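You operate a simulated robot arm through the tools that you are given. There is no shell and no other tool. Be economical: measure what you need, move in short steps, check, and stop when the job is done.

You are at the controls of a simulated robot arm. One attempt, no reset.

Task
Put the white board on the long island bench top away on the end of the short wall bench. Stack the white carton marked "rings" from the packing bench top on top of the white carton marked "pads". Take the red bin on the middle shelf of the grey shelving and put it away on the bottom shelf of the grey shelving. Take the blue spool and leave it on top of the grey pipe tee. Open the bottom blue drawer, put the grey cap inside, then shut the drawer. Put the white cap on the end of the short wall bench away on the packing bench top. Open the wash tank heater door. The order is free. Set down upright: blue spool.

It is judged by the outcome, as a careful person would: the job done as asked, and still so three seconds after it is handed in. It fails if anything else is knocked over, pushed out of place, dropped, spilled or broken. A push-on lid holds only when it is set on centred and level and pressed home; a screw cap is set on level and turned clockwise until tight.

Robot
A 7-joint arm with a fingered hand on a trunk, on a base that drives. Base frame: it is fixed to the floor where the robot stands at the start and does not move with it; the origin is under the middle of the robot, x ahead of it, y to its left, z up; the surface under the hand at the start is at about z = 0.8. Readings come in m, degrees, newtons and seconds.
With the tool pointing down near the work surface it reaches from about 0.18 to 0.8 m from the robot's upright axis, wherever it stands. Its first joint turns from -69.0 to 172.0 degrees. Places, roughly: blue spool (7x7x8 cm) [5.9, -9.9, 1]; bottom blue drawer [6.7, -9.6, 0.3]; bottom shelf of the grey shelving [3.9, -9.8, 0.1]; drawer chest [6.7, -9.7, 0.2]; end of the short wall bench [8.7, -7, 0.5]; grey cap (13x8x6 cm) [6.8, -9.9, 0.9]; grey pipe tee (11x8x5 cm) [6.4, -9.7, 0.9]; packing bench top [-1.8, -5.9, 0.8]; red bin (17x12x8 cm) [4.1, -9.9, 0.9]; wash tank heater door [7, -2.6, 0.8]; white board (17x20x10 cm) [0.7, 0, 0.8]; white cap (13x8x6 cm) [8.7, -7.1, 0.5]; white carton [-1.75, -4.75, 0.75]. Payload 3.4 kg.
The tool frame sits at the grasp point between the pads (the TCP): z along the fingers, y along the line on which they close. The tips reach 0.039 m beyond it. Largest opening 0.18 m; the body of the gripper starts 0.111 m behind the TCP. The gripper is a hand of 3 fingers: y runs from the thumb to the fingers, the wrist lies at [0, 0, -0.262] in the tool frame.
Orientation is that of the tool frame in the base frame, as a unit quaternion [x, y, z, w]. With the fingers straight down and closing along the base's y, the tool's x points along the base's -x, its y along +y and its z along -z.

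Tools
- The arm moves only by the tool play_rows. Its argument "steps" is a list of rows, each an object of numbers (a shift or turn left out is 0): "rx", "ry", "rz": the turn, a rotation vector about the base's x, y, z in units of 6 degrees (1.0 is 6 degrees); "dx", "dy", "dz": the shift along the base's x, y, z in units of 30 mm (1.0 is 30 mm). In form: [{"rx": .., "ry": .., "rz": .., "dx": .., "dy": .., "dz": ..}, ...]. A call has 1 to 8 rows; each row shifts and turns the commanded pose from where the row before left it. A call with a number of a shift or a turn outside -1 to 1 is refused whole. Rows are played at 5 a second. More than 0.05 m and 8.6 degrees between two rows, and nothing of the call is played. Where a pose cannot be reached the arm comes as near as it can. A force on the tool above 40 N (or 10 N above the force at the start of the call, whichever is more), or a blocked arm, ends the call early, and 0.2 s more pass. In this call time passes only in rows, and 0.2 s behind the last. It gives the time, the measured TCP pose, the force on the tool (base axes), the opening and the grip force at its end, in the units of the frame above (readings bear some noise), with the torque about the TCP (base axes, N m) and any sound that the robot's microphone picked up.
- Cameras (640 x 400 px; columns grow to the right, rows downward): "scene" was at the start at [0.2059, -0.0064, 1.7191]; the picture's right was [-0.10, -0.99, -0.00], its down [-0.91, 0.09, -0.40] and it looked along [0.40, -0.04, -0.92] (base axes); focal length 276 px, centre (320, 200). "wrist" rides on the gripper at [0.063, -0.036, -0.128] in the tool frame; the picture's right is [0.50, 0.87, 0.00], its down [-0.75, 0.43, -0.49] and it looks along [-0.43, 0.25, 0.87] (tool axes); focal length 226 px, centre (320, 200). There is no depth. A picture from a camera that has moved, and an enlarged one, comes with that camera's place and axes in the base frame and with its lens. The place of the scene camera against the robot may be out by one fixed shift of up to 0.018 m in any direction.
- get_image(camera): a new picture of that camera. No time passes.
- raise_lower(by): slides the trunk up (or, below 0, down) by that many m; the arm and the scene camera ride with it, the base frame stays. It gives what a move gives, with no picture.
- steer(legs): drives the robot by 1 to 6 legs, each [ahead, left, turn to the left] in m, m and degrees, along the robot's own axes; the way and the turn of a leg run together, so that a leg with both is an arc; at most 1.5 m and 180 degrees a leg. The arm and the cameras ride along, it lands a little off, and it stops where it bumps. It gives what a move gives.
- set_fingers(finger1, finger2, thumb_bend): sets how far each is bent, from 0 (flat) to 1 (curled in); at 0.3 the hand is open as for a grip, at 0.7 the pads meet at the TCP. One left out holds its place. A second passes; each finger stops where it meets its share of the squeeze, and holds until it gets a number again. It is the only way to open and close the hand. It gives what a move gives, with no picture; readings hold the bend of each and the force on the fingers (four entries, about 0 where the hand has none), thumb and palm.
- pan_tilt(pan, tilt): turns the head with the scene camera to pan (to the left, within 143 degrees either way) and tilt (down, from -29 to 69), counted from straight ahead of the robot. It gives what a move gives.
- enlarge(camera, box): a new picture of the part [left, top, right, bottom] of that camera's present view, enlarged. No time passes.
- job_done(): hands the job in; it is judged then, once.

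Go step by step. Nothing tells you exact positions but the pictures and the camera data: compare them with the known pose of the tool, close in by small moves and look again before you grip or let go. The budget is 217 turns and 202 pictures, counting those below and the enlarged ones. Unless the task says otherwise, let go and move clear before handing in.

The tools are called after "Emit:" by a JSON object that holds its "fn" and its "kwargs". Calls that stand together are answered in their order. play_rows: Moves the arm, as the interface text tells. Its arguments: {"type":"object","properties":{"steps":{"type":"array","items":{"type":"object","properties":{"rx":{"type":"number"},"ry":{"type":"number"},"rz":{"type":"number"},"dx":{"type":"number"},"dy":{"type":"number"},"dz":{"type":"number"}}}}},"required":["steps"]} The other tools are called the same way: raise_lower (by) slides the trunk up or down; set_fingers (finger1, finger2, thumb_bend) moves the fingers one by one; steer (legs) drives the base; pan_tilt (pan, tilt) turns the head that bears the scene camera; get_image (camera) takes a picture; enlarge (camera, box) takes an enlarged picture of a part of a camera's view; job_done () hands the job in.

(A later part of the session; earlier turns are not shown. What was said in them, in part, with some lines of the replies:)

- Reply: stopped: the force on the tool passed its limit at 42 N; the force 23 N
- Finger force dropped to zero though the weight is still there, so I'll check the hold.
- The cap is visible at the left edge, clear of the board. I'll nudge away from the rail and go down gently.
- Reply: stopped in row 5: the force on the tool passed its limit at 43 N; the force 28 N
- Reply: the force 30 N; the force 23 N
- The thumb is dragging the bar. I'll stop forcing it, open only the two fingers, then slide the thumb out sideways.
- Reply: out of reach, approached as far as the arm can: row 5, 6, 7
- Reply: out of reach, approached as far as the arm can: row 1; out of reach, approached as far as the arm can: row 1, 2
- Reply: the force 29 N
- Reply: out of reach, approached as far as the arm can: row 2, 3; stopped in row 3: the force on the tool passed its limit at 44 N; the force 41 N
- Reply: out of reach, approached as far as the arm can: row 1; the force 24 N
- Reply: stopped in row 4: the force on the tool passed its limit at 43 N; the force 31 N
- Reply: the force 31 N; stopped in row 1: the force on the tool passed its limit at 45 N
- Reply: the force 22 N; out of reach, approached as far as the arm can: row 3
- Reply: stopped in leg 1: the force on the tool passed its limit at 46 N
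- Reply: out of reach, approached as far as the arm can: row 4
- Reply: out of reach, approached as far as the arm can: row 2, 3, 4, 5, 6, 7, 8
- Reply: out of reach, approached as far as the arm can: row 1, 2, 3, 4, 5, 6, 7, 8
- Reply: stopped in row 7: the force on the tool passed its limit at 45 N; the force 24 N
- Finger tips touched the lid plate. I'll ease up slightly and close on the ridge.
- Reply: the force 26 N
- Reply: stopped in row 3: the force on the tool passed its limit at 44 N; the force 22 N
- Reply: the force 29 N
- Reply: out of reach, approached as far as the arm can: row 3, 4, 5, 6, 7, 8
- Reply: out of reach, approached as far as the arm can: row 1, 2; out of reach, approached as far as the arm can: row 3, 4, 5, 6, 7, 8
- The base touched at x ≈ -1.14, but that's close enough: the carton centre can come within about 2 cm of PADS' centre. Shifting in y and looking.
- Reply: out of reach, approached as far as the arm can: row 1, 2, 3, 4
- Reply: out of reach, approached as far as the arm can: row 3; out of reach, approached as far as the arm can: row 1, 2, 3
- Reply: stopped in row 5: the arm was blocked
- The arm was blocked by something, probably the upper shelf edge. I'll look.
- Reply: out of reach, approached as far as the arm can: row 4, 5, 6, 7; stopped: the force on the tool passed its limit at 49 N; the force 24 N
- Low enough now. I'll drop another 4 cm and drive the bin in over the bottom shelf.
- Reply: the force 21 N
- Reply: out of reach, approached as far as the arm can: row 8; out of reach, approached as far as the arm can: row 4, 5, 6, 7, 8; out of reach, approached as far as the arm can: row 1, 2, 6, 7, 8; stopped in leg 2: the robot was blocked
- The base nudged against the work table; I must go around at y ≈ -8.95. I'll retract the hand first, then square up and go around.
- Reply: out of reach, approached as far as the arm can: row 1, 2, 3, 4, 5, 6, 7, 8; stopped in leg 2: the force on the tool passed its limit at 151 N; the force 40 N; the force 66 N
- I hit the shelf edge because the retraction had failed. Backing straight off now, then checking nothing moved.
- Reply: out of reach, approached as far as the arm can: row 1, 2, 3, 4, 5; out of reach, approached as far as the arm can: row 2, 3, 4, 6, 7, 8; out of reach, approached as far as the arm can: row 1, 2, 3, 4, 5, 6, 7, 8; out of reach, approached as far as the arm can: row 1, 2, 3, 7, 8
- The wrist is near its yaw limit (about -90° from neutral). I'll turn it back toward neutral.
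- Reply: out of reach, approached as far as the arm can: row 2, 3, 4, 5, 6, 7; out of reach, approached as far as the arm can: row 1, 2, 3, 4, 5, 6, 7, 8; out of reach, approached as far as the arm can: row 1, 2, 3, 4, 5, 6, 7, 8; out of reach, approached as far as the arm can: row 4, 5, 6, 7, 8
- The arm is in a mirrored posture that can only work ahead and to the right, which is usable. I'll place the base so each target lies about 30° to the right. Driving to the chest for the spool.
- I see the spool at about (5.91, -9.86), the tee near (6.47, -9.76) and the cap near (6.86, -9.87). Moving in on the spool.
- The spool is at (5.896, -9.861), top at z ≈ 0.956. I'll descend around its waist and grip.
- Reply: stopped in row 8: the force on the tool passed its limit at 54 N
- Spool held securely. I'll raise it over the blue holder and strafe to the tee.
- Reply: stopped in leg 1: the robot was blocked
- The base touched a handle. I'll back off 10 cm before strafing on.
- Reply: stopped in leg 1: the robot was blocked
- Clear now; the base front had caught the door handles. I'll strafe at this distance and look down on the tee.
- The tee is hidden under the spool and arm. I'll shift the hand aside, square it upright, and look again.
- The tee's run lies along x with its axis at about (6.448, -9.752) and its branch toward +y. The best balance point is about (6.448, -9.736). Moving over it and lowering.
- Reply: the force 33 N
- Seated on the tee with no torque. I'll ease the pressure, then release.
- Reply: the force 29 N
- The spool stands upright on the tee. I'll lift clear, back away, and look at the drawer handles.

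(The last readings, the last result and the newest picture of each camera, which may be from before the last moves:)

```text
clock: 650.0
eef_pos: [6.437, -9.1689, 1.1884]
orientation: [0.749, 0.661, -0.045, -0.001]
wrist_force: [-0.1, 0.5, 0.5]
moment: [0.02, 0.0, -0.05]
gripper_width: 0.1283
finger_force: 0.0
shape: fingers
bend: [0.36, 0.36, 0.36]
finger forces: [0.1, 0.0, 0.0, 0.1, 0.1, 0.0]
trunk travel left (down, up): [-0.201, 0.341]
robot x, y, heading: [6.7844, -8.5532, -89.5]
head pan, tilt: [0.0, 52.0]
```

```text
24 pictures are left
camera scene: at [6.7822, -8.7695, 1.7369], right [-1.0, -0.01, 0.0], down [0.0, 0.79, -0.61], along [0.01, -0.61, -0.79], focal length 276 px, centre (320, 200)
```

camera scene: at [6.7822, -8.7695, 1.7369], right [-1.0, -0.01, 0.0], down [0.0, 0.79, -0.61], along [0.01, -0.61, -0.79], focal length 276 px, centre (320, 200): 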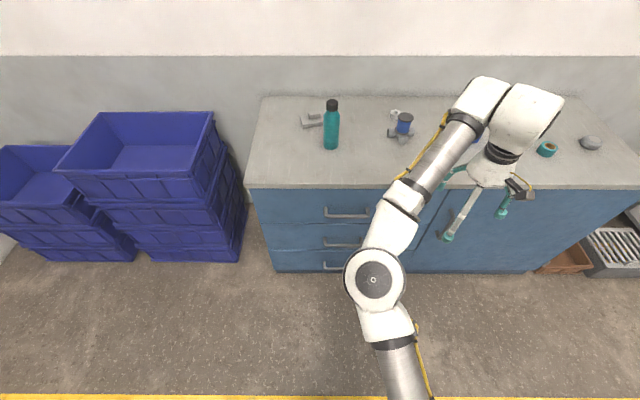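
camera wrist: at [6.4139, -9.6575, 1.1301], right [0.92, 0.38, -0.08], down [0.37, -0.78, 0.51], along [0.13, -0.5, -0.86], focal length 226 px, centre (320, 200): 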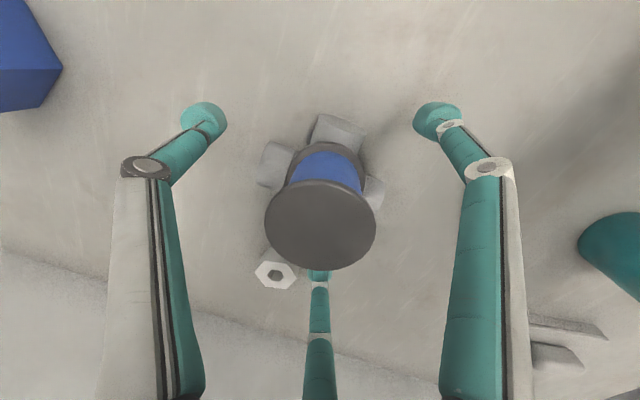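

The handles are clear: the bottom bar handle is at about x 6.60–6.79, y ≈ -9.44, z ≈ 0.27. I'll shift left, lower the trunk, and re-orient the hand as I did for the bin (fingers over the bar, thumb below).

Emit:
{"fn": "raise_lower", "kwargs": {"by": -0.19}}

Emit:
{"fn": "steer", "kwargs": {"legs": [[0, 0.25, 0]]}}

Emit:
{"fn": "play_rows", "kwargs": {"steps": [{"rz": -1, "dz": -0.7}, {"rz": -1, "dz": -0.7}, {"rz": -1, "dz": -0.7}, {"rz": -1, "dz": -0.7}, {"rz": -1, "dz": -0.7}, {"rz": -1, "dz": -0.7}, {"rz": -1, "dz": -0.7}, {"rz": -1, "dz": -0.7}]}}

Emit:
{"fn": "play_rows", "kwargs": {"steps": [{"rz": -1, "dz": -0.7}, {"rz": -1, "dz": -0.7}, {"rz": -1, "dz": -0.7}, {"rz": -1, "dz": -0.7}, {"rz": -1, "dz": -0.7}, {"rz": -0.8, "dz": -0.7}, {"rx": -1}, {"rx": -1}]}}

Emit:
{"fn": "play_rows", "kwargs": {"steps": [{"rx": -1, "dz": -0.7}, {"rx": -1, "dz": -0.7}, {"rx": -1, "dz": -0.7}, {"rx": -1, "dz": -0.7}, {"rx": -1, "dz": -0.7}, {"dz": -1}, {"dz": -1}, {"dz": -1}]}}

```text
clock: 652.1
eef_pos: [6.4389, -9.2451, 0.8629]
orientation: [0.742, 0.661, 0.039, -0.099]
wrist_force: [0.5, -0.5, 0.0]
moment: [-0.06, -0.03, 0.03]
gripper_width: 0.1283
finger_force: 0.1
shape: fingers
bend: [0.36, 0.36, 0.36]
finger forces: [0.0, 0.0, 0.0, 0.0, 0.0, 0.0]
trunk travel left (down, up): [-0.011, 0.531]
robot x, y, heading: [6.7826, -8.5548, -89.6]
head pan, tilt: [0.0, 52.0]
```

```text
clock: 653.9
eef_pos: [6.6797, -9.2443, 0.8553]
orientation: [0.742, 0.662, 0.045, -0.096]
wrist_force: [-0.9, 0.4, -0.8]
moment: [-0.03, -0.06, -0.04]
gripper_width: 0.1281
finger_force: 0.1
shape: fingers
bend: [0.36, 0.36, 0.36]
finger forces: [0.0, 0.0, 0.1, 0.0, 0.0, 0.0]
trunk travel left (down, up): [-0.011, 0.531]
robot x, y, heading: [7.0315, -8.5548, -89.1]
head pan, tilt: [0.0, 52.0]
```

```text
clock: 655.7
eef_pos: [6.6952, -9.2403, 0.6992]
orientation: [0.948, 0.302, 0.072, -0.075]
wrist_force: [0.1, 0.2, -0.9]
moment: [0.03, -0.02, -0.01]
gripper_width: 0.1283
finger_force: 0.1
shape: fingers
bend: [0.36, 0.36, 0.36]
finger forces: [0.1, 0.0, 0.1, 0.1, 0.1, 0.0]
out of reach, approached as far as the arm can: row 1
trunk travel left (down, up): [-0.011, 0.531]
robot x, y, heading: [7.0372, -8.55, -89.3]
head pan, tilt: [0.0, 52.0]
```

```text
clock: 657.5
eef_pos: [6.6899, -9.2405, 0.5711]
orientation: [0.994, 0.015, 0.092, 0.055]
wrist_force: [-0.5, 0.0, 0.2]
moment: [-0.02, -0.02, -0.01]
gripper_width: 0.128
finger_force: 0.1
shape: fingers
bend: [0.36, 0.36, 0.36]
finger forces: [0.0, 0.1, 0.0, 0.0, 0.0, 0.1]
trunk travel left (down, up): [-0.011, 0.531]
robot x, y, heading: [7.0318, -8.5531, -89.4]
head pan, tilt: [0.0, 52.0]
```

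```text
clock: 659.3
eef_pos: [6.6922, -9.2408, 0.3772]
orientation: [0.946, 0.038, 0.085, 0.31]
wrist_force: [0.0, 0.2, -0.3]
moment: [0.0, 0.02, 0.04]
gripper_width: 0.1281
finger_force: 0.0
shape: fingers
bend: [0.36, 0.36, 0.36]
finger forces: [0.1, 0.1, 0.0, 0.0, 0.0, 0.0]
trunk travel left (down, up): [-0.011, 0.531]
robot x, y, heading: [7.0366, -8.5497, -89.5]
head pan, tilt: [0.0, 52.0]
```

Emit:
{"fn": "play_rows", "kwargs": {"steps": [{"ry": 0.65, "rz": -0.6}, {"ry": 0.65, "rz": -0.6}, {"rx": -0.5, "dz": -0.8}]}}

Emit:
{"fn": "get_image", "kwargs": {"camera": "wrist"}}

```text
clock: 660.1
eef_pos: [6.6902, -9.2399, 0.3534]
orientation: [0.942, -0.001, 0.0, 0.337]
wrist_force: [-0.1, 0.7, -0.7]
moment: [-0.01, 0.03, 0.0]
gripper_width: 0.1282
finger_force: 0.1
shape: fingers
bend: [0.36, 0.36, 0.36]
finger forces: [0.0, 0.0, 0.0, 0.0, 0.0, 0.1]
trunk travel left (down, up): [-0.011, 0.531]
robot x, y, heading: [7.0351, -8.5486, -89.5]
head pan, tilt: [0.0, 52.0]
```

```text
23 pictures are left
camera wrist: at [6.7518, -9.1304, 0.4276], right [0.5, -0.67, 0.55], down [-0.76, -0.02, 0.66], along [-0.43, -0.74, -0.52], focal length 226 px, centre (320, 200)
```

wrist: 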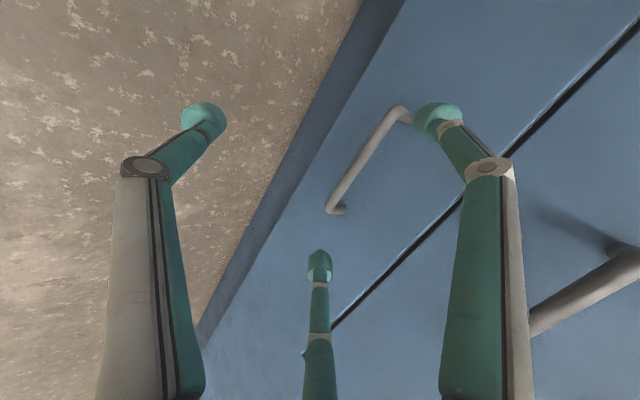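

The bottom handle bar runs x 6.574–6.768 at about y -9.445, z 0.233. I'll drive in, then bring the fingers down behind it.

Emit:
{"fn": "set_fingers", "kwargs": {"finger1": 0.45, "finger2": 0.45, "thumb_bend": 0.42}}

Emit:
{"fn": "steer", "kwargs": {"legs": [[0.15, 0, -0.4]]}}

Emit:
{"fn": "play_rows", "kwargs": {"steps": [{"dx": -0.5, "dz": -0.9}, {"dz": -0.9, "dy": -0.5}, {"dy": -0.6}]}}

Emit:
{"fn": "get_image", "kwargs": {"camera": "wrist"}}

```text
clock: 661.1
eef_pos: [6.6901, -9.2393, 0.3529]
orientation: [0.942, -0.001, 0.0, 0.337]
wrist_force: [0.0, 0.9, -0.3]
moment: [0.03, -0.02, -0.03]
gripper_width: 0.0993
finger_force: 0.0
shape: fingers
bend: [0.45, 0.45, 0.42]
finger forces: [0.0, 0.0, 0.0, 0.0, 0.1, 0.0]
trunk travel left (down, up): [-0.011, 0.531]
robot x, y, heading: [7.0386, -8.5538, -89.9]
head pan, tilt: [0.0, 52.0]
```

```text
clock: 662.5
eef_pos: [6.6863, -9.3846, 0.3533]
orientation: [0.942, -0.004, -0.001, 0.335]
wrist_force: [0.4, 0.9, 0.3]
moment: [0.01, -0.03, -0.03]
gripper_width: 0.0995
finger_force: 0.0
shape: fingers
bend: [0.45, 0.45, 0.42]
finger forces: [0.1, 0.1, 0.0, 0.1, 0.1, 0.0]
trunk travel left (down, up): [-0.011, 0.531]
robot x, y, heading: [7.0358, -8.6973, -89.9]
head pan, tilt: [0.0, 52.0]
```

```text
clock: 663.3
eef_pos: [6.6721, -9.4156, 0.3029]
orientation: [0.941, -0.004, -0.001, 0.338]
wrist_force: [-0.9, 2.0, -0.5]
moment: [0.03, 0.01, 0.04]
gripper_width: 0.0976
finger_force: 1.2
shape: fingers
bend: [0.45, 0.45, 0.42]
finger forces: [1.4, 0.2, 0.0, 0.0, 0.0, 0.0]
trunk travel left (down, up): [-0.011, 0.531]
robot x, y, heading: [7.0352, -8.6967, -89.9]
head pan, tilt: [0.0, 52.0]
```

```text
22 pictures are left
camera wrist: at [6.734, -9.3074, 0.3764], right [0.49, -0.67, 0.55], down [-0.75, -0.02, 0.66], along [-0.43, -0.74, -0.52], focal length 226 px, centre (320, 200)
```

wrist: 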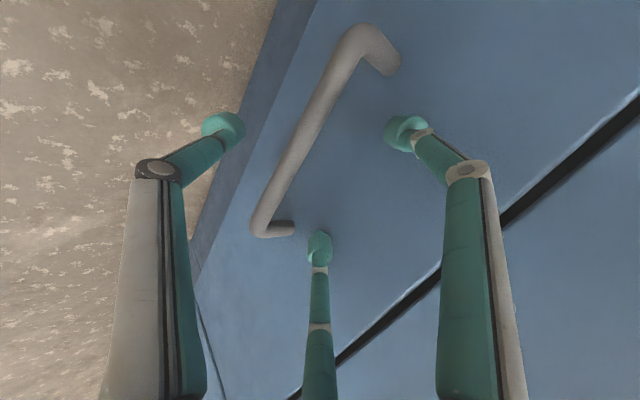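

Fingers are above and behind the bar. I'll lower them behind it and close.

Emit:
{"fn": "play_rows", "kwargs": {"steps": [{"dy": 0.1, "dz": -0.7}, {"dz": -0.8}, {"dz": -0.7}]}}

Emit:
{"fn": "set_fingers", "kwargs": {"finger1": 0.8, "finger2": 0.8, "thumb_bend": 0.8}}

Emit:
{"fn": "get_image", "kwargs": {"camera": "wrist"}}

```text
clock: 664.1
eef_pos: [6.6737, -9.4136, 0.2358]
orientation: [0.941, -0.005, 0.0, 0.339]
wrist_force: [-0.2, -0.5, 0.4]
moment: [-0.02, 0.04, 0.0]
gripper_width: 0.0988
finger_force: 0.0
shape: fingers
bend: [0.45, 0.45, 0.42]
finger forces: [0.1, 0.3, 0.0, 0.0, 0.1, 0.0]
trunk travel left (down, up): [-0.011, 0.531]
robot x, y, heading: [7.0341, -8.6996, -89.9]
head pan, tilt: [0.0, 52.0]
```

```text
clock: 665.1
eef_pos: [6.6725, -9.4133, 0.2346]
orientation: [0.941, -0.005, -0.001, 0.338]
wrist_force: [-0.4, 0.1, 0.0]
moment: [0.0, -0.04, -0.03]
gripper_width: 0.0
finger_force: 0.1
shape: fingers
bend: [0.75, 0.74, 0.73]
finger forces: [0.0, 0.0, 0.0, 0.0, 0.1, 0.0]
trunk travel left (down, up): [-0.011, 0.531]
robot x, y, heading: [7.0374, -8.698, -89.9]
head pan, tilt: [0.0, 52.0]
```

```text
21 pictures are left
camera wrist: at [6.7348, -9.3043, 0.3101], right [0.49, -0.67, 0.55], down [-0.75, -0.02, 0.66], along [-0.43, -0.74, -0.52], focal length 226 px, centre (320, 200)
```

wrist: 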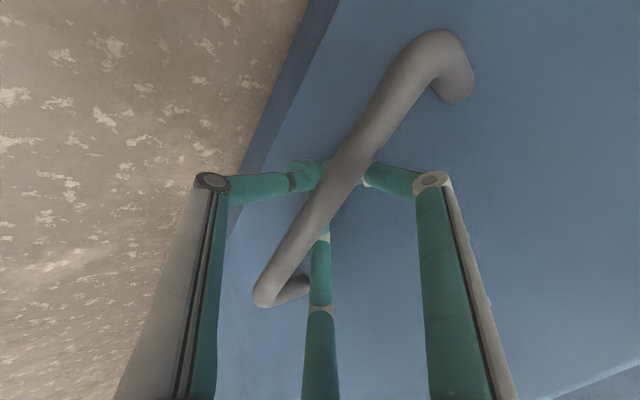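

The hand is closed around the bar. I'll pull the drawer by backing the base.

Emit:
{"fn": "steer", "kwargs": {"legs": [[-0.15, 0, 0], [-0.15, 0, 0]]}}

Emit:
{"fn": "pan_tilt", "kwargs": {"pan": -10, "tilt": 65}}

Emit:
{"fn": "get_image", "kwargs": {"camera": "scene"}}

```text
clock: 667.4
eef_pos: [6.6698, -9.1107, 0.2358]
orientation: [0.941, -0.005, -0.001, 0.339]
wrist_force: [-0.3, -0.4, 0.9]
moment: [0.01, 0.03, -0.03]
gripper_width: 0.0
finger_force: 0.0
shape: fingers
bend: [0.75, 0.75, 0.73]
finger forces: [0.0, 0.1, 0.0, 0.0, 0.0, 0.0]
trunk travel left (down, up): [-0.011, 0.531]
robot x, y, heading: [7.0331, -8.3945, -90.1]
head pan, tilt: [0.0, 52.0]
```

```text
clock: 668.2
eef_pos: [6.6712, -9.1092, 0.2396]
orientation: [0.94, -0.005, -0.003, 0.34]
wrist_force: [-0.8, -0.3, -0.2]
moment: [-0.01, 0.02, -0.03]
gripper_width: 0.0
finger_force: 0.0
shape: fingers
bend: [0.75, 0.75, 0.73]
finger forces: [0.0, 0.0, 0.0, 0.1, 0.0, 0.0]
trunk travel left (down, up): [-0.011, 0.531]
robot x, y, heading: [7.0427, -8.3977, -90.3]
head pan, tilt: [-10.0, 65.0]
```

```text
20 pictures are left
camera scene: at [7.0208, -8.9089, 1.4598], right [-0.98, 0.17, 0.0], down [0.16, 0.89, -0.42], along [-0.07, -0.41, -0.91], focal length 276 px, centre (320, 200)
```

scene: 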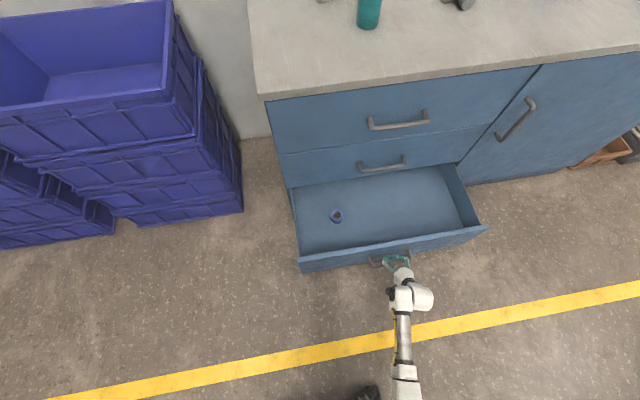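

The drawer is open about 30 cm, with free space inside. I'll release the handle and come up.

Emit:
{"fn": "set_fingers", "kwargs": {"finger1": 0.45, "finger2": 0.45, "thumb_bend": 0.42}}

Emit:
{"fn": "play_rows", "kwargs": {"steps": [{"dz": 0.8}, {"dz": 0.9}, {"dz": 1}, {"dy": 1, "dz": 0.5}, {"dy": 1, "dz": 1}, {"dz": 1}, {"dz": 1}, {"dz": 1}]}}

Emit:
{"fn": "play_rows", "kwargs": {"steps": [{"dz": 1}, {"dz": 1}, {"dz": 1}, {"dz": 1}, {"dz": 1}, {"dz": 1}, {"dz": 1}, {"dz": 1}]}}

```text
clock: 669.2
eef_pos: [6.6707, -9.1105, 0.2404]
orientation: [0.94, -0.004, -0.003, 0.34]
wrist_force: [0.2, -0.5, 0.3]
moment: [0.0, 0.04, 0.05]
gripper_width: 0.0985
finger_force: 0.2
shape: fingers
bend: [0.45, 0.45, 0.42]
finger forces: [0.0, 1.0, 0.0, 0.0, 0.0, 0.1]
trunk travel left (down, up): [-0.011, 0.531]
robot x, y, heading: [7.0373, -8.3967, -89.8]
head pan, tilt: [-10.0, 65.0]
```

```text
clock: 671.0
eef_pos: [6.6706, -9.0485, 0.4553]
orientation: [0.941, -0.005, -0.002, 0.339]
wrist_force: [-0.5, -0.4, -0.3]
moment: [-0.02, 0.02, 0.0]
gripper_width: 0.0984
finger_force: 0.1
shape: fingers
bend: [0.45, 0.45, 0.42]
finger forces: [0.1, 0.0, 0.0, 0.0, 0.1, 0.1]
trunk travel left (down, up): [-0.011, 0.531]
robot x, y, heading: [7.0395, -8.3972, -90.0]
head pan, tilt: [-10.0, 65.0]
```

```text
clock: 672.8
eef_pos: [6.671, -9.0484, 0.6948]
orientation: [0.94, -0.005, -0.002, 0.34]
wrist_force: [-0.3, -0.3, -0.1]
moment: [0.0, 0.01, 0.05]
gripper_width: 0.0982
finger_force: 0.2
shape: fingers
bend: [0.45, 0.45, 0.42]
finger forces: [0.0, 0.0, 0.0, 0.0, 0.0, 0.0]
trunk travel left (down, up): [-0.011, 0.531]
robot x, y, heading: [7.0359, -8.3974, -90.4]
head pan, tilt: [-10.0, 65.0]
```

Next the grey cap on the chest. I'll raise, level the hand, and stand to the left of the open drawer.

Emit:
{"fn": "play_rows", "kwargs": {"steps": [{"dz": 1, "rx": 0.83}, {"dz": 1, "rx": 0.83}, {"dz": 1, "rx": 0.83}, {"dz": 1, "rx": 0.83}, {"dz": 1, "rx": 0.83}, {"dz": 1, "rx": 0.83}, {"dz": 1, "rx": 0.83}, {"dz": 1, "rx": 0.83}]}}

Emit:
{"fn": "raise_lower", "kwargs": {"by": 0.19}}

```text
clock: 674.6
eef_pos: [6.6692, -9.0496, 0.9359]
orientation: [1.0, -0.004, -0.004, -0.001]
wrist_force: [-1.0, 0.5, -0.7]
moment: [-0.04, -0.01, -0.01]
gripper_width: 0.0983
finger_force: 0.0
shape: fingers
bend: [0.45, 0.45, 0.42]
finger forces: [0.0, 0.0, 0.0, 0.0, 0.0, 0.0]
trunk travel left (down, up): [-0.011, 0.531]
robot x, y, heading: [7.0381, -8.3964, -89.9]
head pan, tilt: [-10.0, 65.0]
```

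```text
clock: 676.7
eef_pos: [6.6703, -9.0524, 1.124]
orientation: [1.0, -0.003, -0.005, -0.002]
wrist_force: [-0.4, -0.2, -0.1]
moment: [0.01, -0.03, 0.03]
gripper_width: 0.0987
finger_force: 0.1
shape: fingers
bend: [0.45, 0.45, 0.42]
finger forces: [0.1, 0.0, 0.0, 0.0, 0.1, 0.0]
trunk travel left (down, up): [-0.201, 0.341]
robot x, y, heading: [7.0384, -8.3942, -90.0]
head pan, tilt: [-10.0, 65.0]
```

Emit:
{"fn": "play_rows", "kwargs": {"steps": [{"dz": 1}, {"dz": 1}]}}

Emit:
{"fn": "steer", "kwargs": {"legs": [[0, 0.27, 0], [0.78, 0, 0]]}}

Emit:
{"fn": "get_image", "kwargs": {"camera": "wrist"}}

```text
clock: 677.3
eef_pos: [6.6733, -9.0506, 1.1881]
orientation: [1.0, -0.004, -0.005, 0.0]
wrist_force: [0.0, 0.5, -0.4]
moment: [0.0, -0.02, 0.01]
gripper_width: 0.0984
finger_force: 0.0
shape: fingers
bend: [0.45, 0.45, 0.42]
finger forces: [0.1, 0.0, 0.0, 0.1, 0.1, 0.0]
trunk travel left (down, up): [-0.201, 0.341]
robot x, y, heading: [7.0371, -8.3982, -89.9]
head pan, tilt: [-10.0, 65.0]
```

```text
clock: 683.0
eef_pos: [6.9558, -9.8278, 1.1874]
orientation: [1.0, -0.001, -0.007, 0.0]
wrist_force: [-0.2, 0.3, 0.5]
moment: [0.04, 0.04, 0.01]
gripper_width: 0.0985
finger_force: 0.0
shape: fingers
bend: [0.45, 0.45, 0.42]
finger forces: [0.0, 0.0, 0.0, 0.0, 0.1, 0.0]
trunk travel left (down, up): [-0.201, 0.341]
robot x, y, heading: [7.3085, -9.1733, -90.0]
head pan, tilt: [-10.0, 65.0]
```

```text
19 pictures are left
camera wrist: at [7.0197, -9.7913, 1.3137], right [0.5, -0.87, -0.01], down [-0.75, -0.44, 0.5], along [-0.44, -0.24, -0.87], focal length 226 px, centre (320, 200)
```

wrist: 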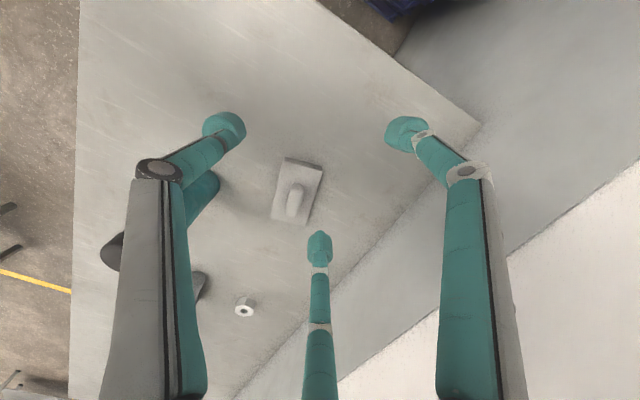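

The cap is at (6.813, -9.852), its ridge yawed about 16°. The bottle leaves enough clearance. I'll align, pre-shape and descend most of the way.

Emit:
{"fn": "set_fingers", "kwargs": {"finger1": 0.56, "finger2": 0.56, "thumb_bend": 0.56}}

Emit:
{"fn": "play_rows", "kwargs": {"steps": [{"dx": -1, "dy": -0.16, "rz": 0.55}, {"dx": -1, "dy": -0.16, "rz": 0.55}, {"dx": -1, "dy": -0.16, "rz": 0.55}, {"dx": -1, "dy": -0.16, "rz": 0.55}, {"dx": -0.77, "dy": -0.16, "rz": 0.5}, {"dz": -1}, {"dz": -1}, {"dz": -1}]}}

Emit:
{"fn": "get_image", "kwargs": {"camera": "wrist"}}

```text
clock: 684.0
eef_pos: [6.9357, -9.8242, 1.1846]
orientation: [1.0, -0.001, 0.002, 0.0]
wrist_force: [-0.8, 0.1, 0.0]
moment: [0.01, -0.1, -0.05]
gripper_width: 0.0499
finger_force: 0.0
shape: fingers
bend: [0.56, 0.56, 0.56]
finger forces: [0.1, 0.0, 0.0, 0.0, 0.0, 0.1]
trunk travel left (down, up): [-0.201, 0.341]
robot x, y, heading: [7.3086, -9.1708, -89.6]
head pan, tilt: [-10.0, 65.0]
```

```text
clock: 685.8
eef_pos: [6.8124, -9.8432, 1.0987]
orientation: [0.99, 0.14, -0.003, 0.002]
wrist_force: [-0.2, 0.2, 0.5]
moment: [0.01, -0.01, 0.02]
gripper_width: 0.0498
finger_force: 0.1
shape: fingers
bend: [0.56, 0.56, 0.56]
finger forces: [0.0, 0.1, 0.0, 0.1, 0.0, 0.0]
out of reach, approached as far as the arm can: row 5
trunk travel left (down, up): [-0.201, 0.341]
robot x, y, heading: [7.3122, -9.171, -89.9]
head pan, tilt: [-10.0, 65.0]
```

```text
18 pictures are left
camera wrist: at [6.8611, -9.7906, 1.2247], right [0.72, -0.69, 0.0], down [-0.6, -0.63, 0.5], along [-0.35, -0.36, -0.87], focal length 226 px, centre (320, 200)
```

wrist: 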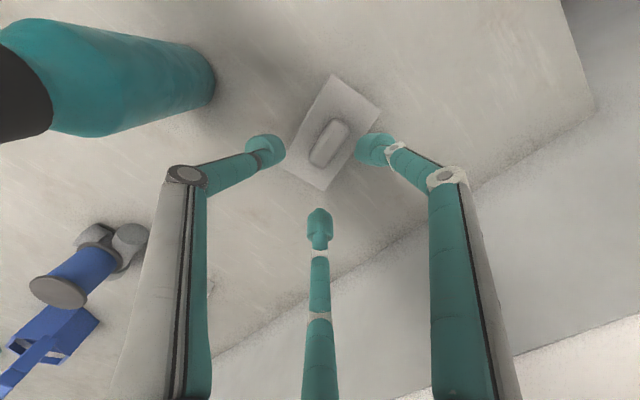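

Emit:
{"fn": "play_rows", "kwargs": {"steps": [{"rz": -0.6, "dy": -0.2, "dx": 0.1, "dz": -0.5}, {"rz": -0.6, "dy": -0.2, "dz": -1}, {"dz": -1}, {"dz": -1}, {"dz": -0.7}, {"dz": -0.2}]}}

Emit:
{"fn": "get_image", "kwargs": {"camera": "wrist"}}

```text
clock: 687.1
eef_pos: [6.8238, -9.8534, 0.988]
orientation: [0.997, 0.079, -0.007, 0.014]
wrist_force: [5.1, 3.7, 28.1]
moment: [1.18, -0.34, -0.21]
gripper_width: 0.0497
finger_force: 15.1
shape: fingers
bend: [0.57, 0.56, 0.58]
finger forces: [4.5, 0.1, 0.0, 0.1, 24.2, 0.0]
trunk travel left (down, up): [-0.201, 0.341]
robot x, y, heading: [7.3145, -9.1699, -89.3]
head pan, tilt: [-10.0, 65.0]
stopped in row 6: the force on the tool passed its limit at 44 N (the readings are from after the stop); the commanded pose is now the measured one
```

```text
17 pictures are left
camera wrist: at [6.8801, -9.8042, 1.1131], right [0.63, -0.78, 0.01], down [-0.67, -0.54, 0.51], along [-0.39, -0.33, -0.86], focal length 226 px, centre (320, 200)
```

wrist: 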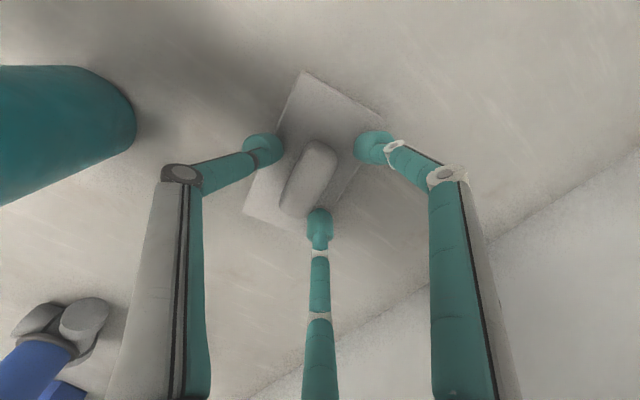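

Tips are on the lid plate, so now close on the ridge.

Emit:
{"fn": "play_rows", "kwargs": {"steps": [{"dz": 0.08, "dx": -0.2}]}}

Emit:
{"fn": "set_fingers", "kwargs": {"finger1": 0.8, "finger2": 0.8, "thumb_bend": 0.8}}

Emit:
{"fn": "play_rows", "kwargs": {"steps": [{"dz": 0.8}, {"dz": 1}, {"dz": 1}, {"dz": 1}, {"dz": 1}, {"dz": 1}, {"dz": 1}]}}

Emit:
{"fn": "get_image", "kwargs": {"camera": "wrist"}}

```text
clock: 687.5
eef_pos: [6.821, -9.8535, 0.9884]
orientation: [0.997, 0.079, -0.007, 0.011]
wrist_force: [5.9, 1.8, 26.0]
moment: [0.58, -0.63, -0.14]
gripper_width: 0.0507
finger_force: 13.3
shape: fingers
bend: [0.56, 0.56, 0.58]
finger forces: [10.1, 0.0, 0.0, 0.0, 16.2, 0.0]
trunk travel left (down, up): [-0.201, 0.341]
robot x, y, heading: [7.3123, -9.168, -89.3]
head pan, tilt: [-10.0, 65.0]
```

```text
clock: 688.5
eef_pos: [6.8164, -9.8529, 0.9828]
orientation: [0.997, 0.077, -0.007, 0.007]
wrist_force: [0.4, 0.4, 0.3]
moment: [0.02, 0.02, -0.02]
gripper_width: 0.0189
finger_force: 21.2
shape: fingers
bend: [0.71, 0.7, 0.72]
finger forces: [10.2, 10.1, 0.0, 0.0, 21.8, 0.0]
trunk travel left (down, up): [-0.201, 0.341]
robot x, y, heading: [7.3143, -9.1696, -90.0]
head pan, tilt: [-10.0, 65.0]
```

```text
clock: 690.1
eef_pos: [6.8201, -9.8547, 1.1908]
orientation: [0.997, 0.079, -0.009, 0.009]
wrist_force: [-0.4, -0.4, -0.9]
moment: [0.01, -0.02, -0.02]
gripper_width: 0.0186
finger_force: 18.6
shape: fingers
bend: [0.71, 0.7, 0.72]
finger forces: [9.7, 9.8, 0.1, 0.0, 19.4, 0.1]
trunk travel left (down, up): [-0.201, 0.341]
robot x, y, heading: [7.317, -9.1723, -89.6]
head pan, tilt: [-10.0, 65.0]
```

```text
16 pictures are left
camera wrist: at [6.8772, -9.8064, 1.3166], right [0.63, -0.78, 0.0], down [-0.67, -0.54, 0.51], along [-0.4, -0.33, -0.86], focal length 226 px, centre (320, 200)
```

wrist: 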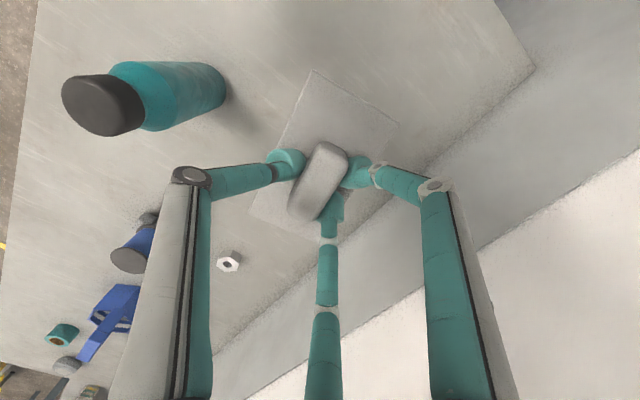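

The grey cap is held. I'll shift away from the bottle, back out, and come over the open drawer.

Emit:
{"fn": "play_rows", "kwargs": {"steps": [{"dx": 1, "dz": 0.5}, {"dx": 1, "dz": 0.5}, {"dx": 1}, {"dx": 1}]}}

Emit:
{"fn": "steer", "kwargs": {"legs": [[-0.7, 0, 0], [0, -0.42, 0]]}}

Emit:
{"fn": "raise_lower", "kwargs": {"by": -0.19}}

Emit:
{"fn": "get_image", "kwargs": {"camera": "scene"}}

```text
clock: 691.1
eef_pos: [6.9343, -9.8526, 1.2183]
orientation: [0.997, 0.077, -0.007, 0.008]
wrist_force: [0.6, -0.3, -1.1]
moment: [-0.03, -0.02, 0.03]
gripper_width: 0.0185
finger_force: 19.1
shape: fingers
bend: [0.71, 0.71, 0.72]
finger forces: [9.6, 9.7, 0.0, 0.0, 19.4, 0.1]
trunk travel left (down, up): [-0.201, 0.341]
robot x, y, heading: [7.3171, -9.1699, -89.5]
head pan, tilt: [-10.0, 65.0]
```

```text
clock: 697.1
eef_pos: [6.5197, -9.1509, 1.2227]
orientation: [0.997, 0.075, -0.009, 0.008]
wrist_force: [0.0, 0.4, -0.2]
moment: [0.0, 0.02, -0.01]
gripper_width: 0.0185
finger_force: 19.8
shape: fingers
bend: [0.71, 0.71, 0.72]
finger forces: [9.7, 9.7, 0.0, 0.0, 19.5, 0.0]
trunk travel left (down, up): [-0.201, 0.341]
robot x, y, heading: [6.8953, -8.4729, -90.2]
head pan, tilt: [-10.0, 65.0]
```

```text
clock: 699.1
eef_pos: [6.5225, -9.1774, 0.988]
orientation: [0.997, 0.075, -0.006, -0.032]
wrist_force: [-0.4, 0.3, -0.6]
moment: [-0.01, 0.04, 0.01]
gripper_width: 0.0187
finger_force: 19.5
shape: fingers
bend: [0.71, 0.71, 0.72]
finger forces: [9.8, 9.7, 0.1, 0.1, 19.3, 0.0]
trunk travel left (down, up): [-0.011, 0.531]
robot x, y, heading: [6.8994, -8.4748, -90.1]
head pan, tilt: [-10.0, 65.0]
```

```text
15 pictures are left
camera scene: at [6.8811, -8.9847, 1.4597], right [-0.98, 0.18, 0.0], down [0.16, 0.89, -0.42], along [-0.07, -0.41, -0.91], focal length 276 px, centre (320, 200)
```

scene: 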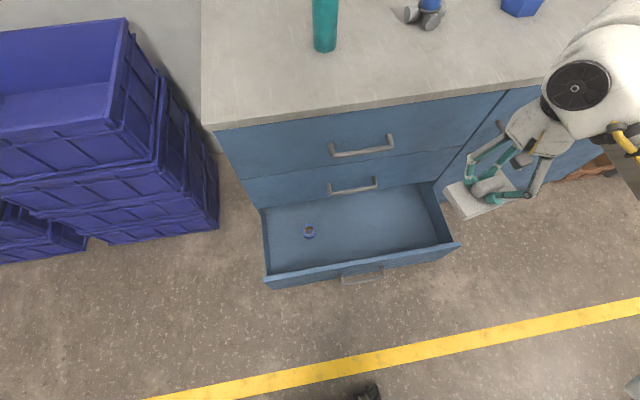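

Over to the drawer: I'll drive 17 cm ahead, level the hand and lower the cap toward (6.58, -9.32).

Emit:
{"fn": "steer", "kwargs": {"legs": [[0.15, 0.05, 0]]}}

Emit:
{"fn": "play_rows", "kwargs": {"steps": [{"rx": -0.6, "dz": -1}, {"dz": -1}, {"dz": -1}, {"dz": -1}, {"dz": -1}, {"dz": -1}, {"dz": -1}, {"dz": -1}]}}

Emit:
{"fn": "play_rows", "kwargs": {"steps": [{"dz": -1}, {"dz": -1}, {"dz": -1}, {"dz": -1}, {"dz": -1}, {"dz": -1}, {"dz": -1}, {"dz": -1}]}}

Emit:
{"fn": "get_image", "kwargs": {"camera": "scene"}}

```text
clock: 700.6
eef_pos: [6.5715, -9.3289, 0.9869]
orientation: [0.997, 0.074, -0.007, -0.033]
wrist_force: [0.3, -0.1, -1.1]
moment: [0.0, 0.03, 0.01]
gripper_width: 0.0187
finger_force: 19.2
shape: fingers
bend: [0.71, 0.71, 0.72]
finger forces: [9.7, 9.6, 0.1, 0.1, 19.3, 0.1]
trunk travel left (down, up): [-0.011, 0.531]
robot x, y, heading: [6.9486, -8.6212, -90.3]
head pan, tilt: [-10.0, 65.0]
```

```text
clock: 702.4
eef_pos: [6.5775, -9.324, 0.7519]
orientation: [0.997, 0.074, -0.011, 0.001]
wrist_force: [0.0, 0.6, -0.5]
moment: [-0.02, 0.0, 0.03]
gripper_width: 0.0188
finger_force: 19.4
shape: fingers
bend: [0.71, 0.71, 0.72]
finger forces: [9.7, 9.8, 0.0, 0.1, 19.4, 0.1]
trunk travel left (down, up): [-0.011, 0.531]
robot x, y, heading: [6.9475, -8.6216, -90.0]
head pan, tilt: [-10.0, 65.0]
```

```text
clock: 704.2
eef_pos: [6.5757, -9.3225, 0.5112]
orientation: [0.997, 0.075, -0.011, 0.001]
wrist_force: [0.5, 0.4, -0.6]
moment: [0.02, -0.02, 0.01]
gripper_width: 0.0185
finger_force: 20.0
shape: fingers
bend: [0.71, 0.71, 0.72]
finger forces: [9.8, 9.8, 0.1, 0.0, 19.7, 0.0]
trunk travel left (down, up): [-0.011, 0.531]
robot x, y, heading: [6.9486, -8.627, -90.2]
head pan, tilt: [-10.0, 65.0]
```

```text
14 pictures are left
camera scene: at [6.9301, -9.1355, 1.459], right [-0.98, 0.18, 0.0], down [0.16, 0.89, -0.42], along [-0.07, -0.41, -0.91], focal length 276 px, centre (320, 200)
```

scene: 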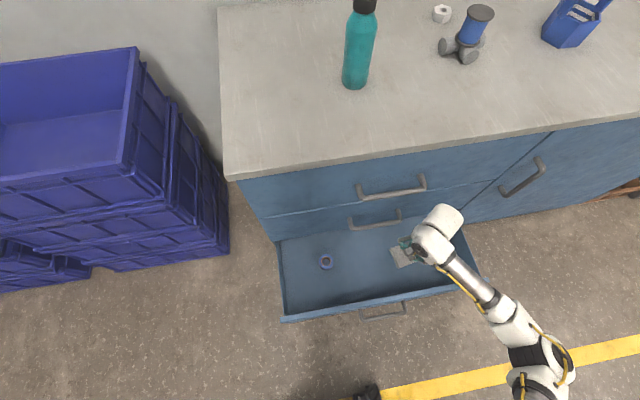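

The cap is right above the drawer space. Continue down.

Emit:
{"fn": "play_rows", "kwargs": {"steps": [{"dz": -1}, {"dz": -1}, {"dz": -1}, {"dz": -1}, {"dz": -1}, {"dz": -1}, {"dz": -1}, {"dz": -0.6}]}}

Emit:
{"fn": "play_rows", "kwargs": {"steps": [{"dz": -0.4}, {"dz": -0.4}, {"dz": -0.3}, {"dz": -0.3}, {"dz": -0.3}, {"dz": -0.3}]}}

Emit:
{"fn": "get_image", "kwargs": {"camera": "wrist"}}

```text
clock: 706.0
eef_pos: [6.5783, -9.3276, 0.2951]
orientation: [0.997, 0.075, -0.015, 0.007]
wrist_force: [0.4, 0.0, 31.2]
moment: [0.35, 0.0, 0.06]
gripper_width: 0.018
finger_force: 32.6
shape: fingers
bend: [0.71, 0.71, 0.74]
finger forces: [16.5, 12.7, 0.1, 0.0, 37.6, 0.0]
trunk travel left (down, up): [-0.011, 0.531]
robot x, y, heading: [6.9508, -8.6199, -90.3]
head pan, tilt: [-10.0, 65.0]
```

```text
clock: 706.2
eef_pos: [6.5784, -9.3301, 0.2948]
orientation: [0.997, 0.075, -0.013, 0.011]
wrist_force: [3.9, -3.0, 21.2]
moment: [0.31, -0.11, -0.01]
gripper_width: 0.0181
finger_force: 28.4
shape: fingers
bend: [0.71, 0.71, 0.75]
finger forces: [12.4, 11.5, 0.0, 0.0, 33.3, 0.0]
trunk travel left (down, up): [-0.011, 0.531]
robot x, y, heading: [6.9451, -8.6256, -90.2]
head pan, tilt: [-10.0, 65.0]
stopped in row 1: the force on the tool passed its limit at 46 N (the readings are from after the stop); the commanded pose is now the measured one
```

```text
13 pictures are left
camera wrist: at [6.6368, -9.2818, 0.4184], right [0.62, -0.78, 0.0], down [-0.67, -0.53, 0.52], along [-0.41, -0.33, -0.85], focal length 226 px, centre (320, 200)
```

wrist: 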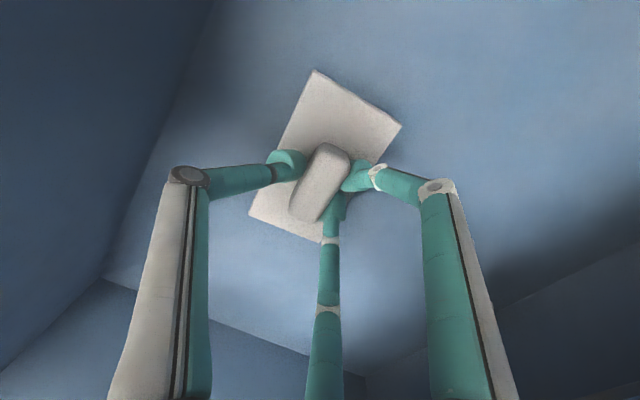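

The cap rests on the drawer floor. I'll ease off, release and rise.

Emit:
{"fn": "play_rows", "kwargs": {"steps": [{"dz": 0.15}]}}

Emit:
{"fn": "set_fingers", "kwargs": {"finger1": 0.58, "finger2": 0.58, "thumb_bend": 0.58}}

Emit:
{"fn": "play_rows", "kwargs": {"steps": [{"dz": 0.3}, {"dz": 1}, {"dz": 1}, {"dz": 1}, {"dz": 1}, {"dz": 1}, {"dz": 1}, {"dz": 1}]}}

Emit:
{"fn": "get_image", "kwargs": {"camera": "wrist"}}

```text
clock: 706.6
eef_pos: [6.5779, -9.3262, 0.2942]
orientation: [0.997, 0.074, -0.014, 0.006]
wrist_force: [3.5, -0.2, 7.9]
moment: [0.13, -0.11, -0.06]
gripper_width: 0.0182
finger_force: 22.5
shape: fingers
bend: [0.71, 0.71, 0.74]
finger forces: [10.2, 10.1, 0.1, 0.0, 25.1, 0.0]
trunk travel left (down, up): [-0.011, 0.531]
robot x, y, heading: [6.9486, -8.6228, -90.3]
head pan, tilt: [-10.0, 65.0]
```

```text
clock: 707.6
eef_pos: [6.5775, -9.3282, 0.2995]
orientation: [0.997, 0.074, -0.015, 0.01]
wrist_force: [-1.9, -0.5, 35.6]
moment: [0.45, 0.07, 0.06]
gripper_width: 0.0315
finger_force: 18.1
shape: fingers
bend: [0.62, 0.57, 0.62]
finger forces: [9.4, 3.3, 0.0, 0.0, 22.8, 0.0]
trunk travel left (down, up): [-0.011, 0.531]
robot x, y, heading: [6.9526, -8.6209, -90.2]
head pan, tilt: [-10.0, 65.0]
```

```text
clock: 709.5
eef_pos: [6.5765, -9.3256, 0.5165]
orientation: [0.997, 0.074, -0.013, 0.007]
wrist_force: [0.4, 0.3, -0.5]
moment: [0.0, -0.01, 0.01]
gripper_width: 0.0446
finger_force: 0.0
shape: fingers
bend: [0.57, 0.57, 0.57]
finger forces: [0.1, 0.0, 0.0, 0.0, 0.1, 0.0]
trunk travel left (down, up): [-0.011, 0.531]
robot x, y, heading: [6.9483, -8.6195, -90.3]
head pan, tilt: [-10.0, 65.0]
```

```text
12 pictures are left
camera wrist: at [6.6346, -9.2786, 0.6417], right [0.62, -0.78, 0.0], down [-0.67, -0.53, 0.52], along [-0.41, -0.32, -0.85], focal length 226 px, centre (320, 200)
```

wrist: 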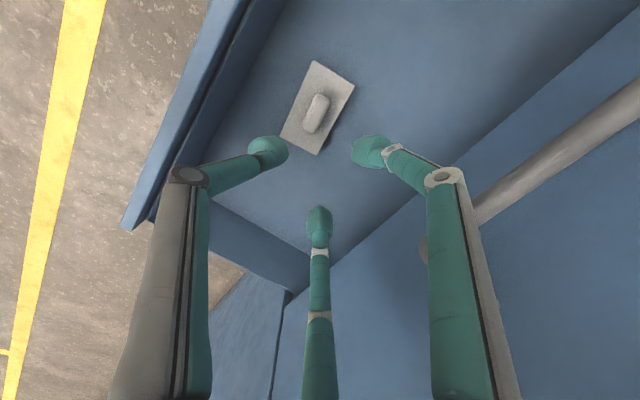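

The cap is inside. I'll retract in front of the drawer, close the hand, and go down to push it shut.

Emit:
{"fn": "play_rows", "kwargs": {"steps": [{"dz": 1, "dy": 0.5}, {"dy": 1}, {"dy": 1}, {"dy": 1}, {"dy": 1}, {"dy": 1}, {"dy": 1}, {"dy": 0.5}]}}

Emit:
{"fn": "steer", "kwargs": {"legs": [[-0.15, 0.1, 0]]}}

Emit:
{"fn": "set_fingers", "kwargs": {"finger1": 0.72, "finger2": 0.72, "thumb_bend": 0.72}}

Emit:
{"fn": "play_rows", "kwargs": {"steps": [{"dz": -1}, {"dz": -1}, {"dz": -1}, {"dz": -1}, {"dz": -1}, {"dz": -1}, {"dz": -1}, {"dz": -1}]}}

Emit:
{"fn": "get_image", "kwargs": {"camera": "scene"}}

```text
clock: 711.2
eef_pos: [6.5773, -9.1182, 0.5452]
orientation: [0.997, 0.074, -0.013, 0.008]
wrist_force: [0.1, -0.7, -0.9]
moment: [0.01, -0.01, 0.02]
gripper_width: 0.0453
finger_force: 0.1
shape: fingers
bend: [0.57, 0.57, 0.57]
finger forces: [0.0, 0.1, 0.0, 0.0, 0.0, 0.0]
trunk travel left (down, up): [-0.011, 0.531]
robot x, y, heading: [6.9491, -8.625, -90.0]
head pan, tilt: [-10.0, 65.0]
```

```text
clock: 712.8
eef_pos: [6.6728, -8.9674, 0.5448]
orientation: [0.997, 0.073, -0.013, 0.008]
wrist_force: [-0.5, 0.4, -0.5]
moment: [0.02, -0.01, 0.03]
gripper_width: 0.0449
finger_force: 0.0
shape: fingers
bend: [0.57, 0.57, 0.57]
finger forces: [0.0, 0.1, 0.0, 0.0, 0.1, 0.0]
trunk travel left (down, up): [-0.011, 0.531]
robot x, y, heading: [7.046, -8.4736, -90.4]
head pan, tilt: [-10.0, 65.0]
```

```text
clock: 713.8
eef_pos: [6.677, -8.9657, 0.5483]
orientation: [0.997, 0.073, -0.016, 0.009]
wrist_force: [-0.3, 0.1, 0.7]
moment: [-0.03, -0.02, 0.0]
gripper_width: 0.0002
finger_force: 0.0
shape: fingers
bend: [0.71, 0.71, 0.7]
finger forces: [0.0, 0.0, 0.0, 0.1, 0.0, 0.0]
trunk travel left (down, up): [-0.011, 0.531]
robot x, y, heading: [7.0457, -8.4719, -90.3]
head pan, tilt: [-10.0, 65.0]
```

```text
clock: 715.5
eef_pos: [6.6771, -8.966, 0.3077]
orientation: [0.997, 0.074, -0.016, 0.009]
wrist_force: [-0.9, 0.0, 0.5]
moment: [0.04, -0.04, -0.01]
gripper_width: 0.0
finger_force: 0.1
shape: fingers
bend: [0.71, 0.71, 0.7]
finger forces: [0.0, 0.0, 0.0, 0.0, 0.1, 0.0]
trunk travel left (down, up): [-0.011, 0.531]
robot x, y, heading: [7.0477, -8.4712, -90.1]
head pan, tilt: [-10.0, 65.0]
```

```text
11 pictures are left
camera scene: at [7.0276, -8.9841, 1.4599], right [-0.98, 0.18, 0.0], down [0.16, 0.89, -0.42], along [-0.07, -0.41, -0.91], focal length 276 px, centre (320, 200)
```

scene: 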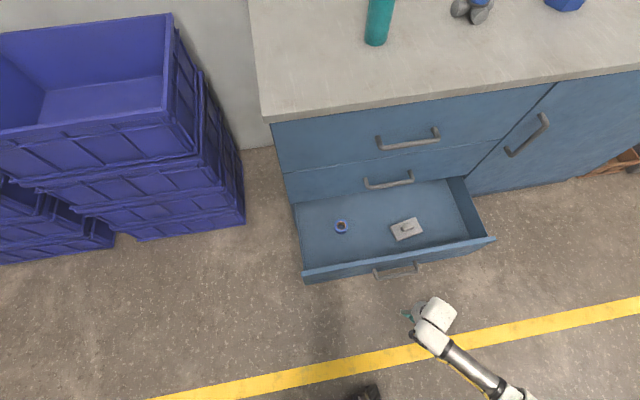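

I'll tilt the hand forward so it clears the middle handle, lower to handle height, and push with the base.

Emit:
{"fn": "play_rows", "kwargs": {"steps": [{"rx": -0.83, "dz": -0.25}, {"rx": -0.83, "dz": -0.25}, {"rx": -0.83, "dz": -0.25}, {"rx": -0.83, "dz": -0.25}, {"rx": -0.83, "dz": -0.25}, {"rx": -0.83, "dz": -0.25}, {"rx": -0.83, "dz": -0.25}, {"rx": -0.83, "dz": -0.25}]}}

Emit:
{"fn": "steer", "kwargs": {"legs": [[0.3, 0, 0]]}}

Emit:
{"fn": "steer", "kwargs": {"legs": [[0.1, 0, 0]]}}

Emit:
{"fn": "get_image", "kwargs": {"camera": "scene"}}

```text
clock: 717.4
eef_pos: [6.6771, -8.9645, 0.25]
orientation: [0.934, 0.064, -0.041, 0.35]
wrist_force: [0.5, -0.5, -0.2]
moment: [0.0, 0.0, 0.01]
gripper_width: 0.0
finger_force: 0.0
shape: fingers
bend: [0.71, 0.71, 0.7]
finger forces: [0.0, 0.1, 0.0, 0.1, 0.1, 0.1]
trunk travel left (down, up): [-0.011, 0.531]
robot x, y, heading: [7.052, -8.4715, -90.1]
head pan, tilt: [-10.0, 65.0]
```

```text
clock: 719.4
eef_pos: [6.6742, -9.2718, 0.2482]
orientation: [0.934, 0.063, -0.04, 0.348]
wrist_force: [0.0, -0.7, 0.2]
moment: [-0.01, -0.03, 0.0]
gripper_width: 0.0001
finger_force: 0.1
shape: fingers
bend: [0.71, 0.71, 0.7]
finger forces: [0.0, 0.0, 0.1, 0.1, 0.0, 0.0]
trunk travel left (down, up): [-0.011, 0.531]
robot x, y, heading: [7.0444, -8.7805, -90.3]
head pan, tilt: [-10.0, 65.0]
```

```text
clock: 720.6
eef_pos: [6.6753, -9.3705, 0.252]
orientation: [0.934, 0.062, -0.041, 0.35]
wrist_force: [0.3, 0.5, -0.5]
moment: [0.0, -0.02, 0.01]
gripper_width: 0.0
finger_force: 0.0
shape: fingers
bend: [0.71, 0.71, 0.7]
finger forces: [0.1, 0.1, 0.1, 0.1, 0.0, 0.0]
trunk travel left (down, up): [-0.011, 0.531]
robot x, y, heading: [7.0445, -8.882, -90.6]
head pan, tilt: [-10.0, 65.0]
```

```text
10 pictures are left
camera scene: at [7.0261, -9.3887, 1.4606], right [-0.98, 0.18, 0.0], down [0.16, 0.89, -0.42], along [-0.07, -0.41, -0.91], focal length 276 px, centre (320, 200)
```

scene: 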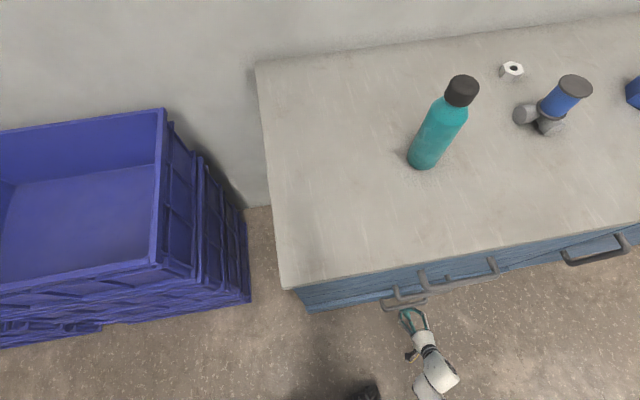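

Nearly shut. A last push until it stops.

Emit:
{"fn": "steer", "kwargs": {"legs": [[0.07, 0, 0]]}}

Emit:
{"fn": "get_image", "kwargs": {"camera": "wrist"}}

```text
clock: 721.5
eef_pos: [6.6754, -9.3991, 0.2485]
orientation: [0.937, 0.062, -0.045, 0.341]
wrist_force: [0.6, 8.6, -3.5]
moment: [0.08, -0.04, -0.11]
gripper_width: 0.0
finger_force: 7.6
shape: fingers
bend: [0.72, 0.72, 0.69]
finger forces: [0.0, 15.1, 0.1, 0.0, 0.0, 0.0]
trunk travel left (down, up): [-0.011, 0.531]
robot x, y, heading: [7.044, -8.9229, -90.7]
head pan, tilt: [-10.0, 65.0]
stopped in leg 1: the force on the tool passed its limit at 73 N (the readings are from after the stop); the commanded pose is now the measured one
```

```text
9 pictures are left
camera wrist: at [6.7367, -9.2841, 0.3144], right [0.62, -0.62, 0.48], down [-0.66, -0.08, 0.75], along [-0.42, -0.78, -0.46], focal length 226 px, centre (320, 200)
```

wrist: 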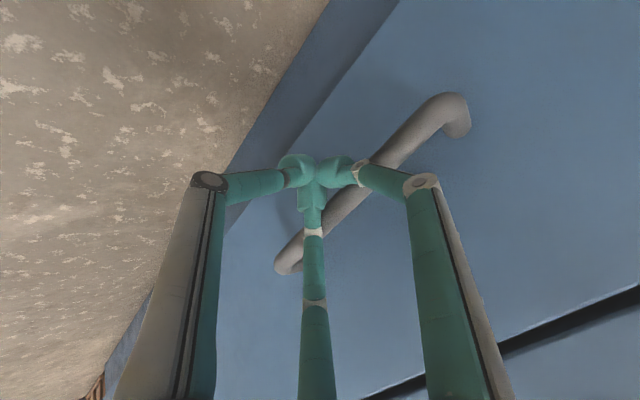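

It's firmly shut, with the handle bar back at y ≈ -9.44. I'll back away and check the chest.

Emit:
{"fn": "steer", "kwargs": {"legs": [[-0.35, 0, 0.5]]}}

Emit:
{"fn": "pan_tilt", "kwargs": {"pan": -10, "tilt": 50}}

Emit:
{"fn": "get_image", "kwargs": {"camera": "scene"}}

```text
clock: 723.8
eef_pos: [6.6819, -9.0534, 0.2501]
orientation: [0.936, 0.068, -0.044, 0.342]
wrist_force: [-0.3, 0.2, 0.1]
moment: [0.0, -0.03, 0.0]
gripper_width: 0.0
finger_force: 0.1
shape: fingers
bend: [0.71, 0.72, 0.7]
finger forces: [0.0, 0.0, 0.0, 0.1, 0.0, 0.0]
trunk travel left (down, up): [-0.011, 0.531]
robot x, y, heading: [7.0454, -8.5727, -89.8]
head pan, tilt: [-10.0, 65.0]
```

```text
clock: 724.6
eef_pos: [6.6835, -9.0526, 0.2529]
orientation: [0.936, 0.068, -0.046, 0.343]
wrist_force: [0.0, 0.2, 0.9]
moment: [0.01, 0.03, 0.01]
gripper_width: 0.0
finger_force: 0.1
shape: fingers
bend: [0.71, 0.72, 0.7]
finger forces: [0.0, 0.0, 0.0, 0.0, 0.0, 0.0]
trunk travel left (down, up): [-0.011, 0.531]
robot x, y, heading: [7.0476, -8.5693, -89.7]
head pan, tilt: [-10.0, 50.0]
```

```text
8 pictures are left
camera scene: at [7.0282, -9.096, 1.4786], right [-0.99, 0.17, 0.0], down [0.13, 0.76, -0.64], along [-0.1, -0.63, -0.77], focal length 276 px, centre (320, 200)
```

scene: 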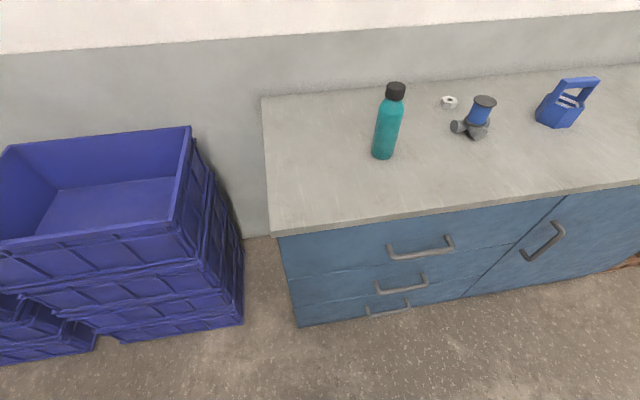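

The drawer is flush and the spool stands upright on the tee. One check of the work table I brushed earlier.

Emit:
{"fn": "pan_tilt", "kwargs": {"pan": -100, "tilt": 25}}

Emit:
{"fn": "get_image", "kwargs": {"camera": "scene"}}

```text
clock: 726.2
eef_pos: [6.6834, -9.052, 0.2536]
orientation: [0.935, 0.069, -0.045, 0.345]
wrist_force: [0.4, 0.4, -0.3]
moment: [-0.03, -0.01, 0.01]
gripper_width: 0.0
finger_force: 0.1
shape: fingers
bend: [0.71, 0.72, 0.7]
finger forces: [0.0, 0.1, 0.0, 0.0, 0.0, 0.0]
trunk travel left (down, up): [-0.011, 0.531]
robot x, y, heading: [7.0474, -8.5709, -89.7]
head pan, tilt: [-100.0, 25.0]
```

```text
7 pictures are left
camera scene: at [6.9502, -9.0048, 1.5162], right [0.17, 0.99, 0.0], down [0.42, -0.07, -0.9], along [-0.89, 0.15, -0.43], focal length 276 px, centre (320, 200)
```

scene: 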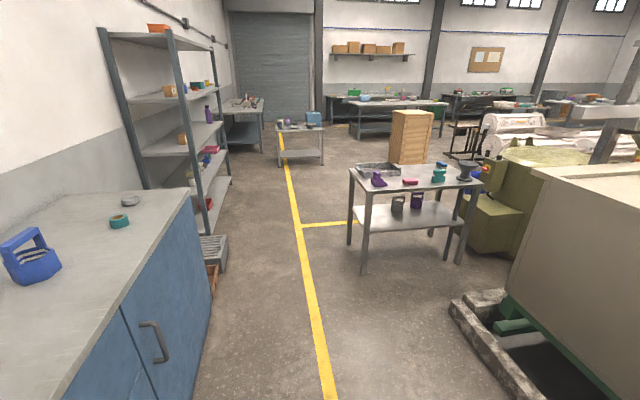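

The work table and its items look undisturbed, the shelving is in order, and the hand is empty and clear, so I'm handing in.

Emit:
{"fn": "job_done", "kwargs": {}}

```text
The job is handed in.
```

All seven tasks are done and handed in. The hand is empty and clear.

- **White board:** it lies flat, handle up, on the end of the short wall bench. It tipped up on edge while I was letting go of it, and I had to re-grip it and set it down again.
- **Cartons:** RINGS is stacked on PADS on the packing bench.
- **Red bin:** it is on the bottom shelf of the grey shelving.
- **Blue spool:** it stands upright on the grey pipe tee.
- **Grey cap:** it is in the bottom blue drawer, and the drawer is shut.
- **White cap:** it is on the packing bench top, between the yellow tool and the green box.
- **Wash tank heater door:** it is open, past 90°.

I bumped a few things along the way:

- The hand hit the grey shelving's edge hard, at about 150 N.
- The base touched the work table, the packing bench and the chest's door handles.

Pictures taken afterwards show nothing displaced on the shelving, the work table or the chest. I did not check the rest of the packing bench after that bump.
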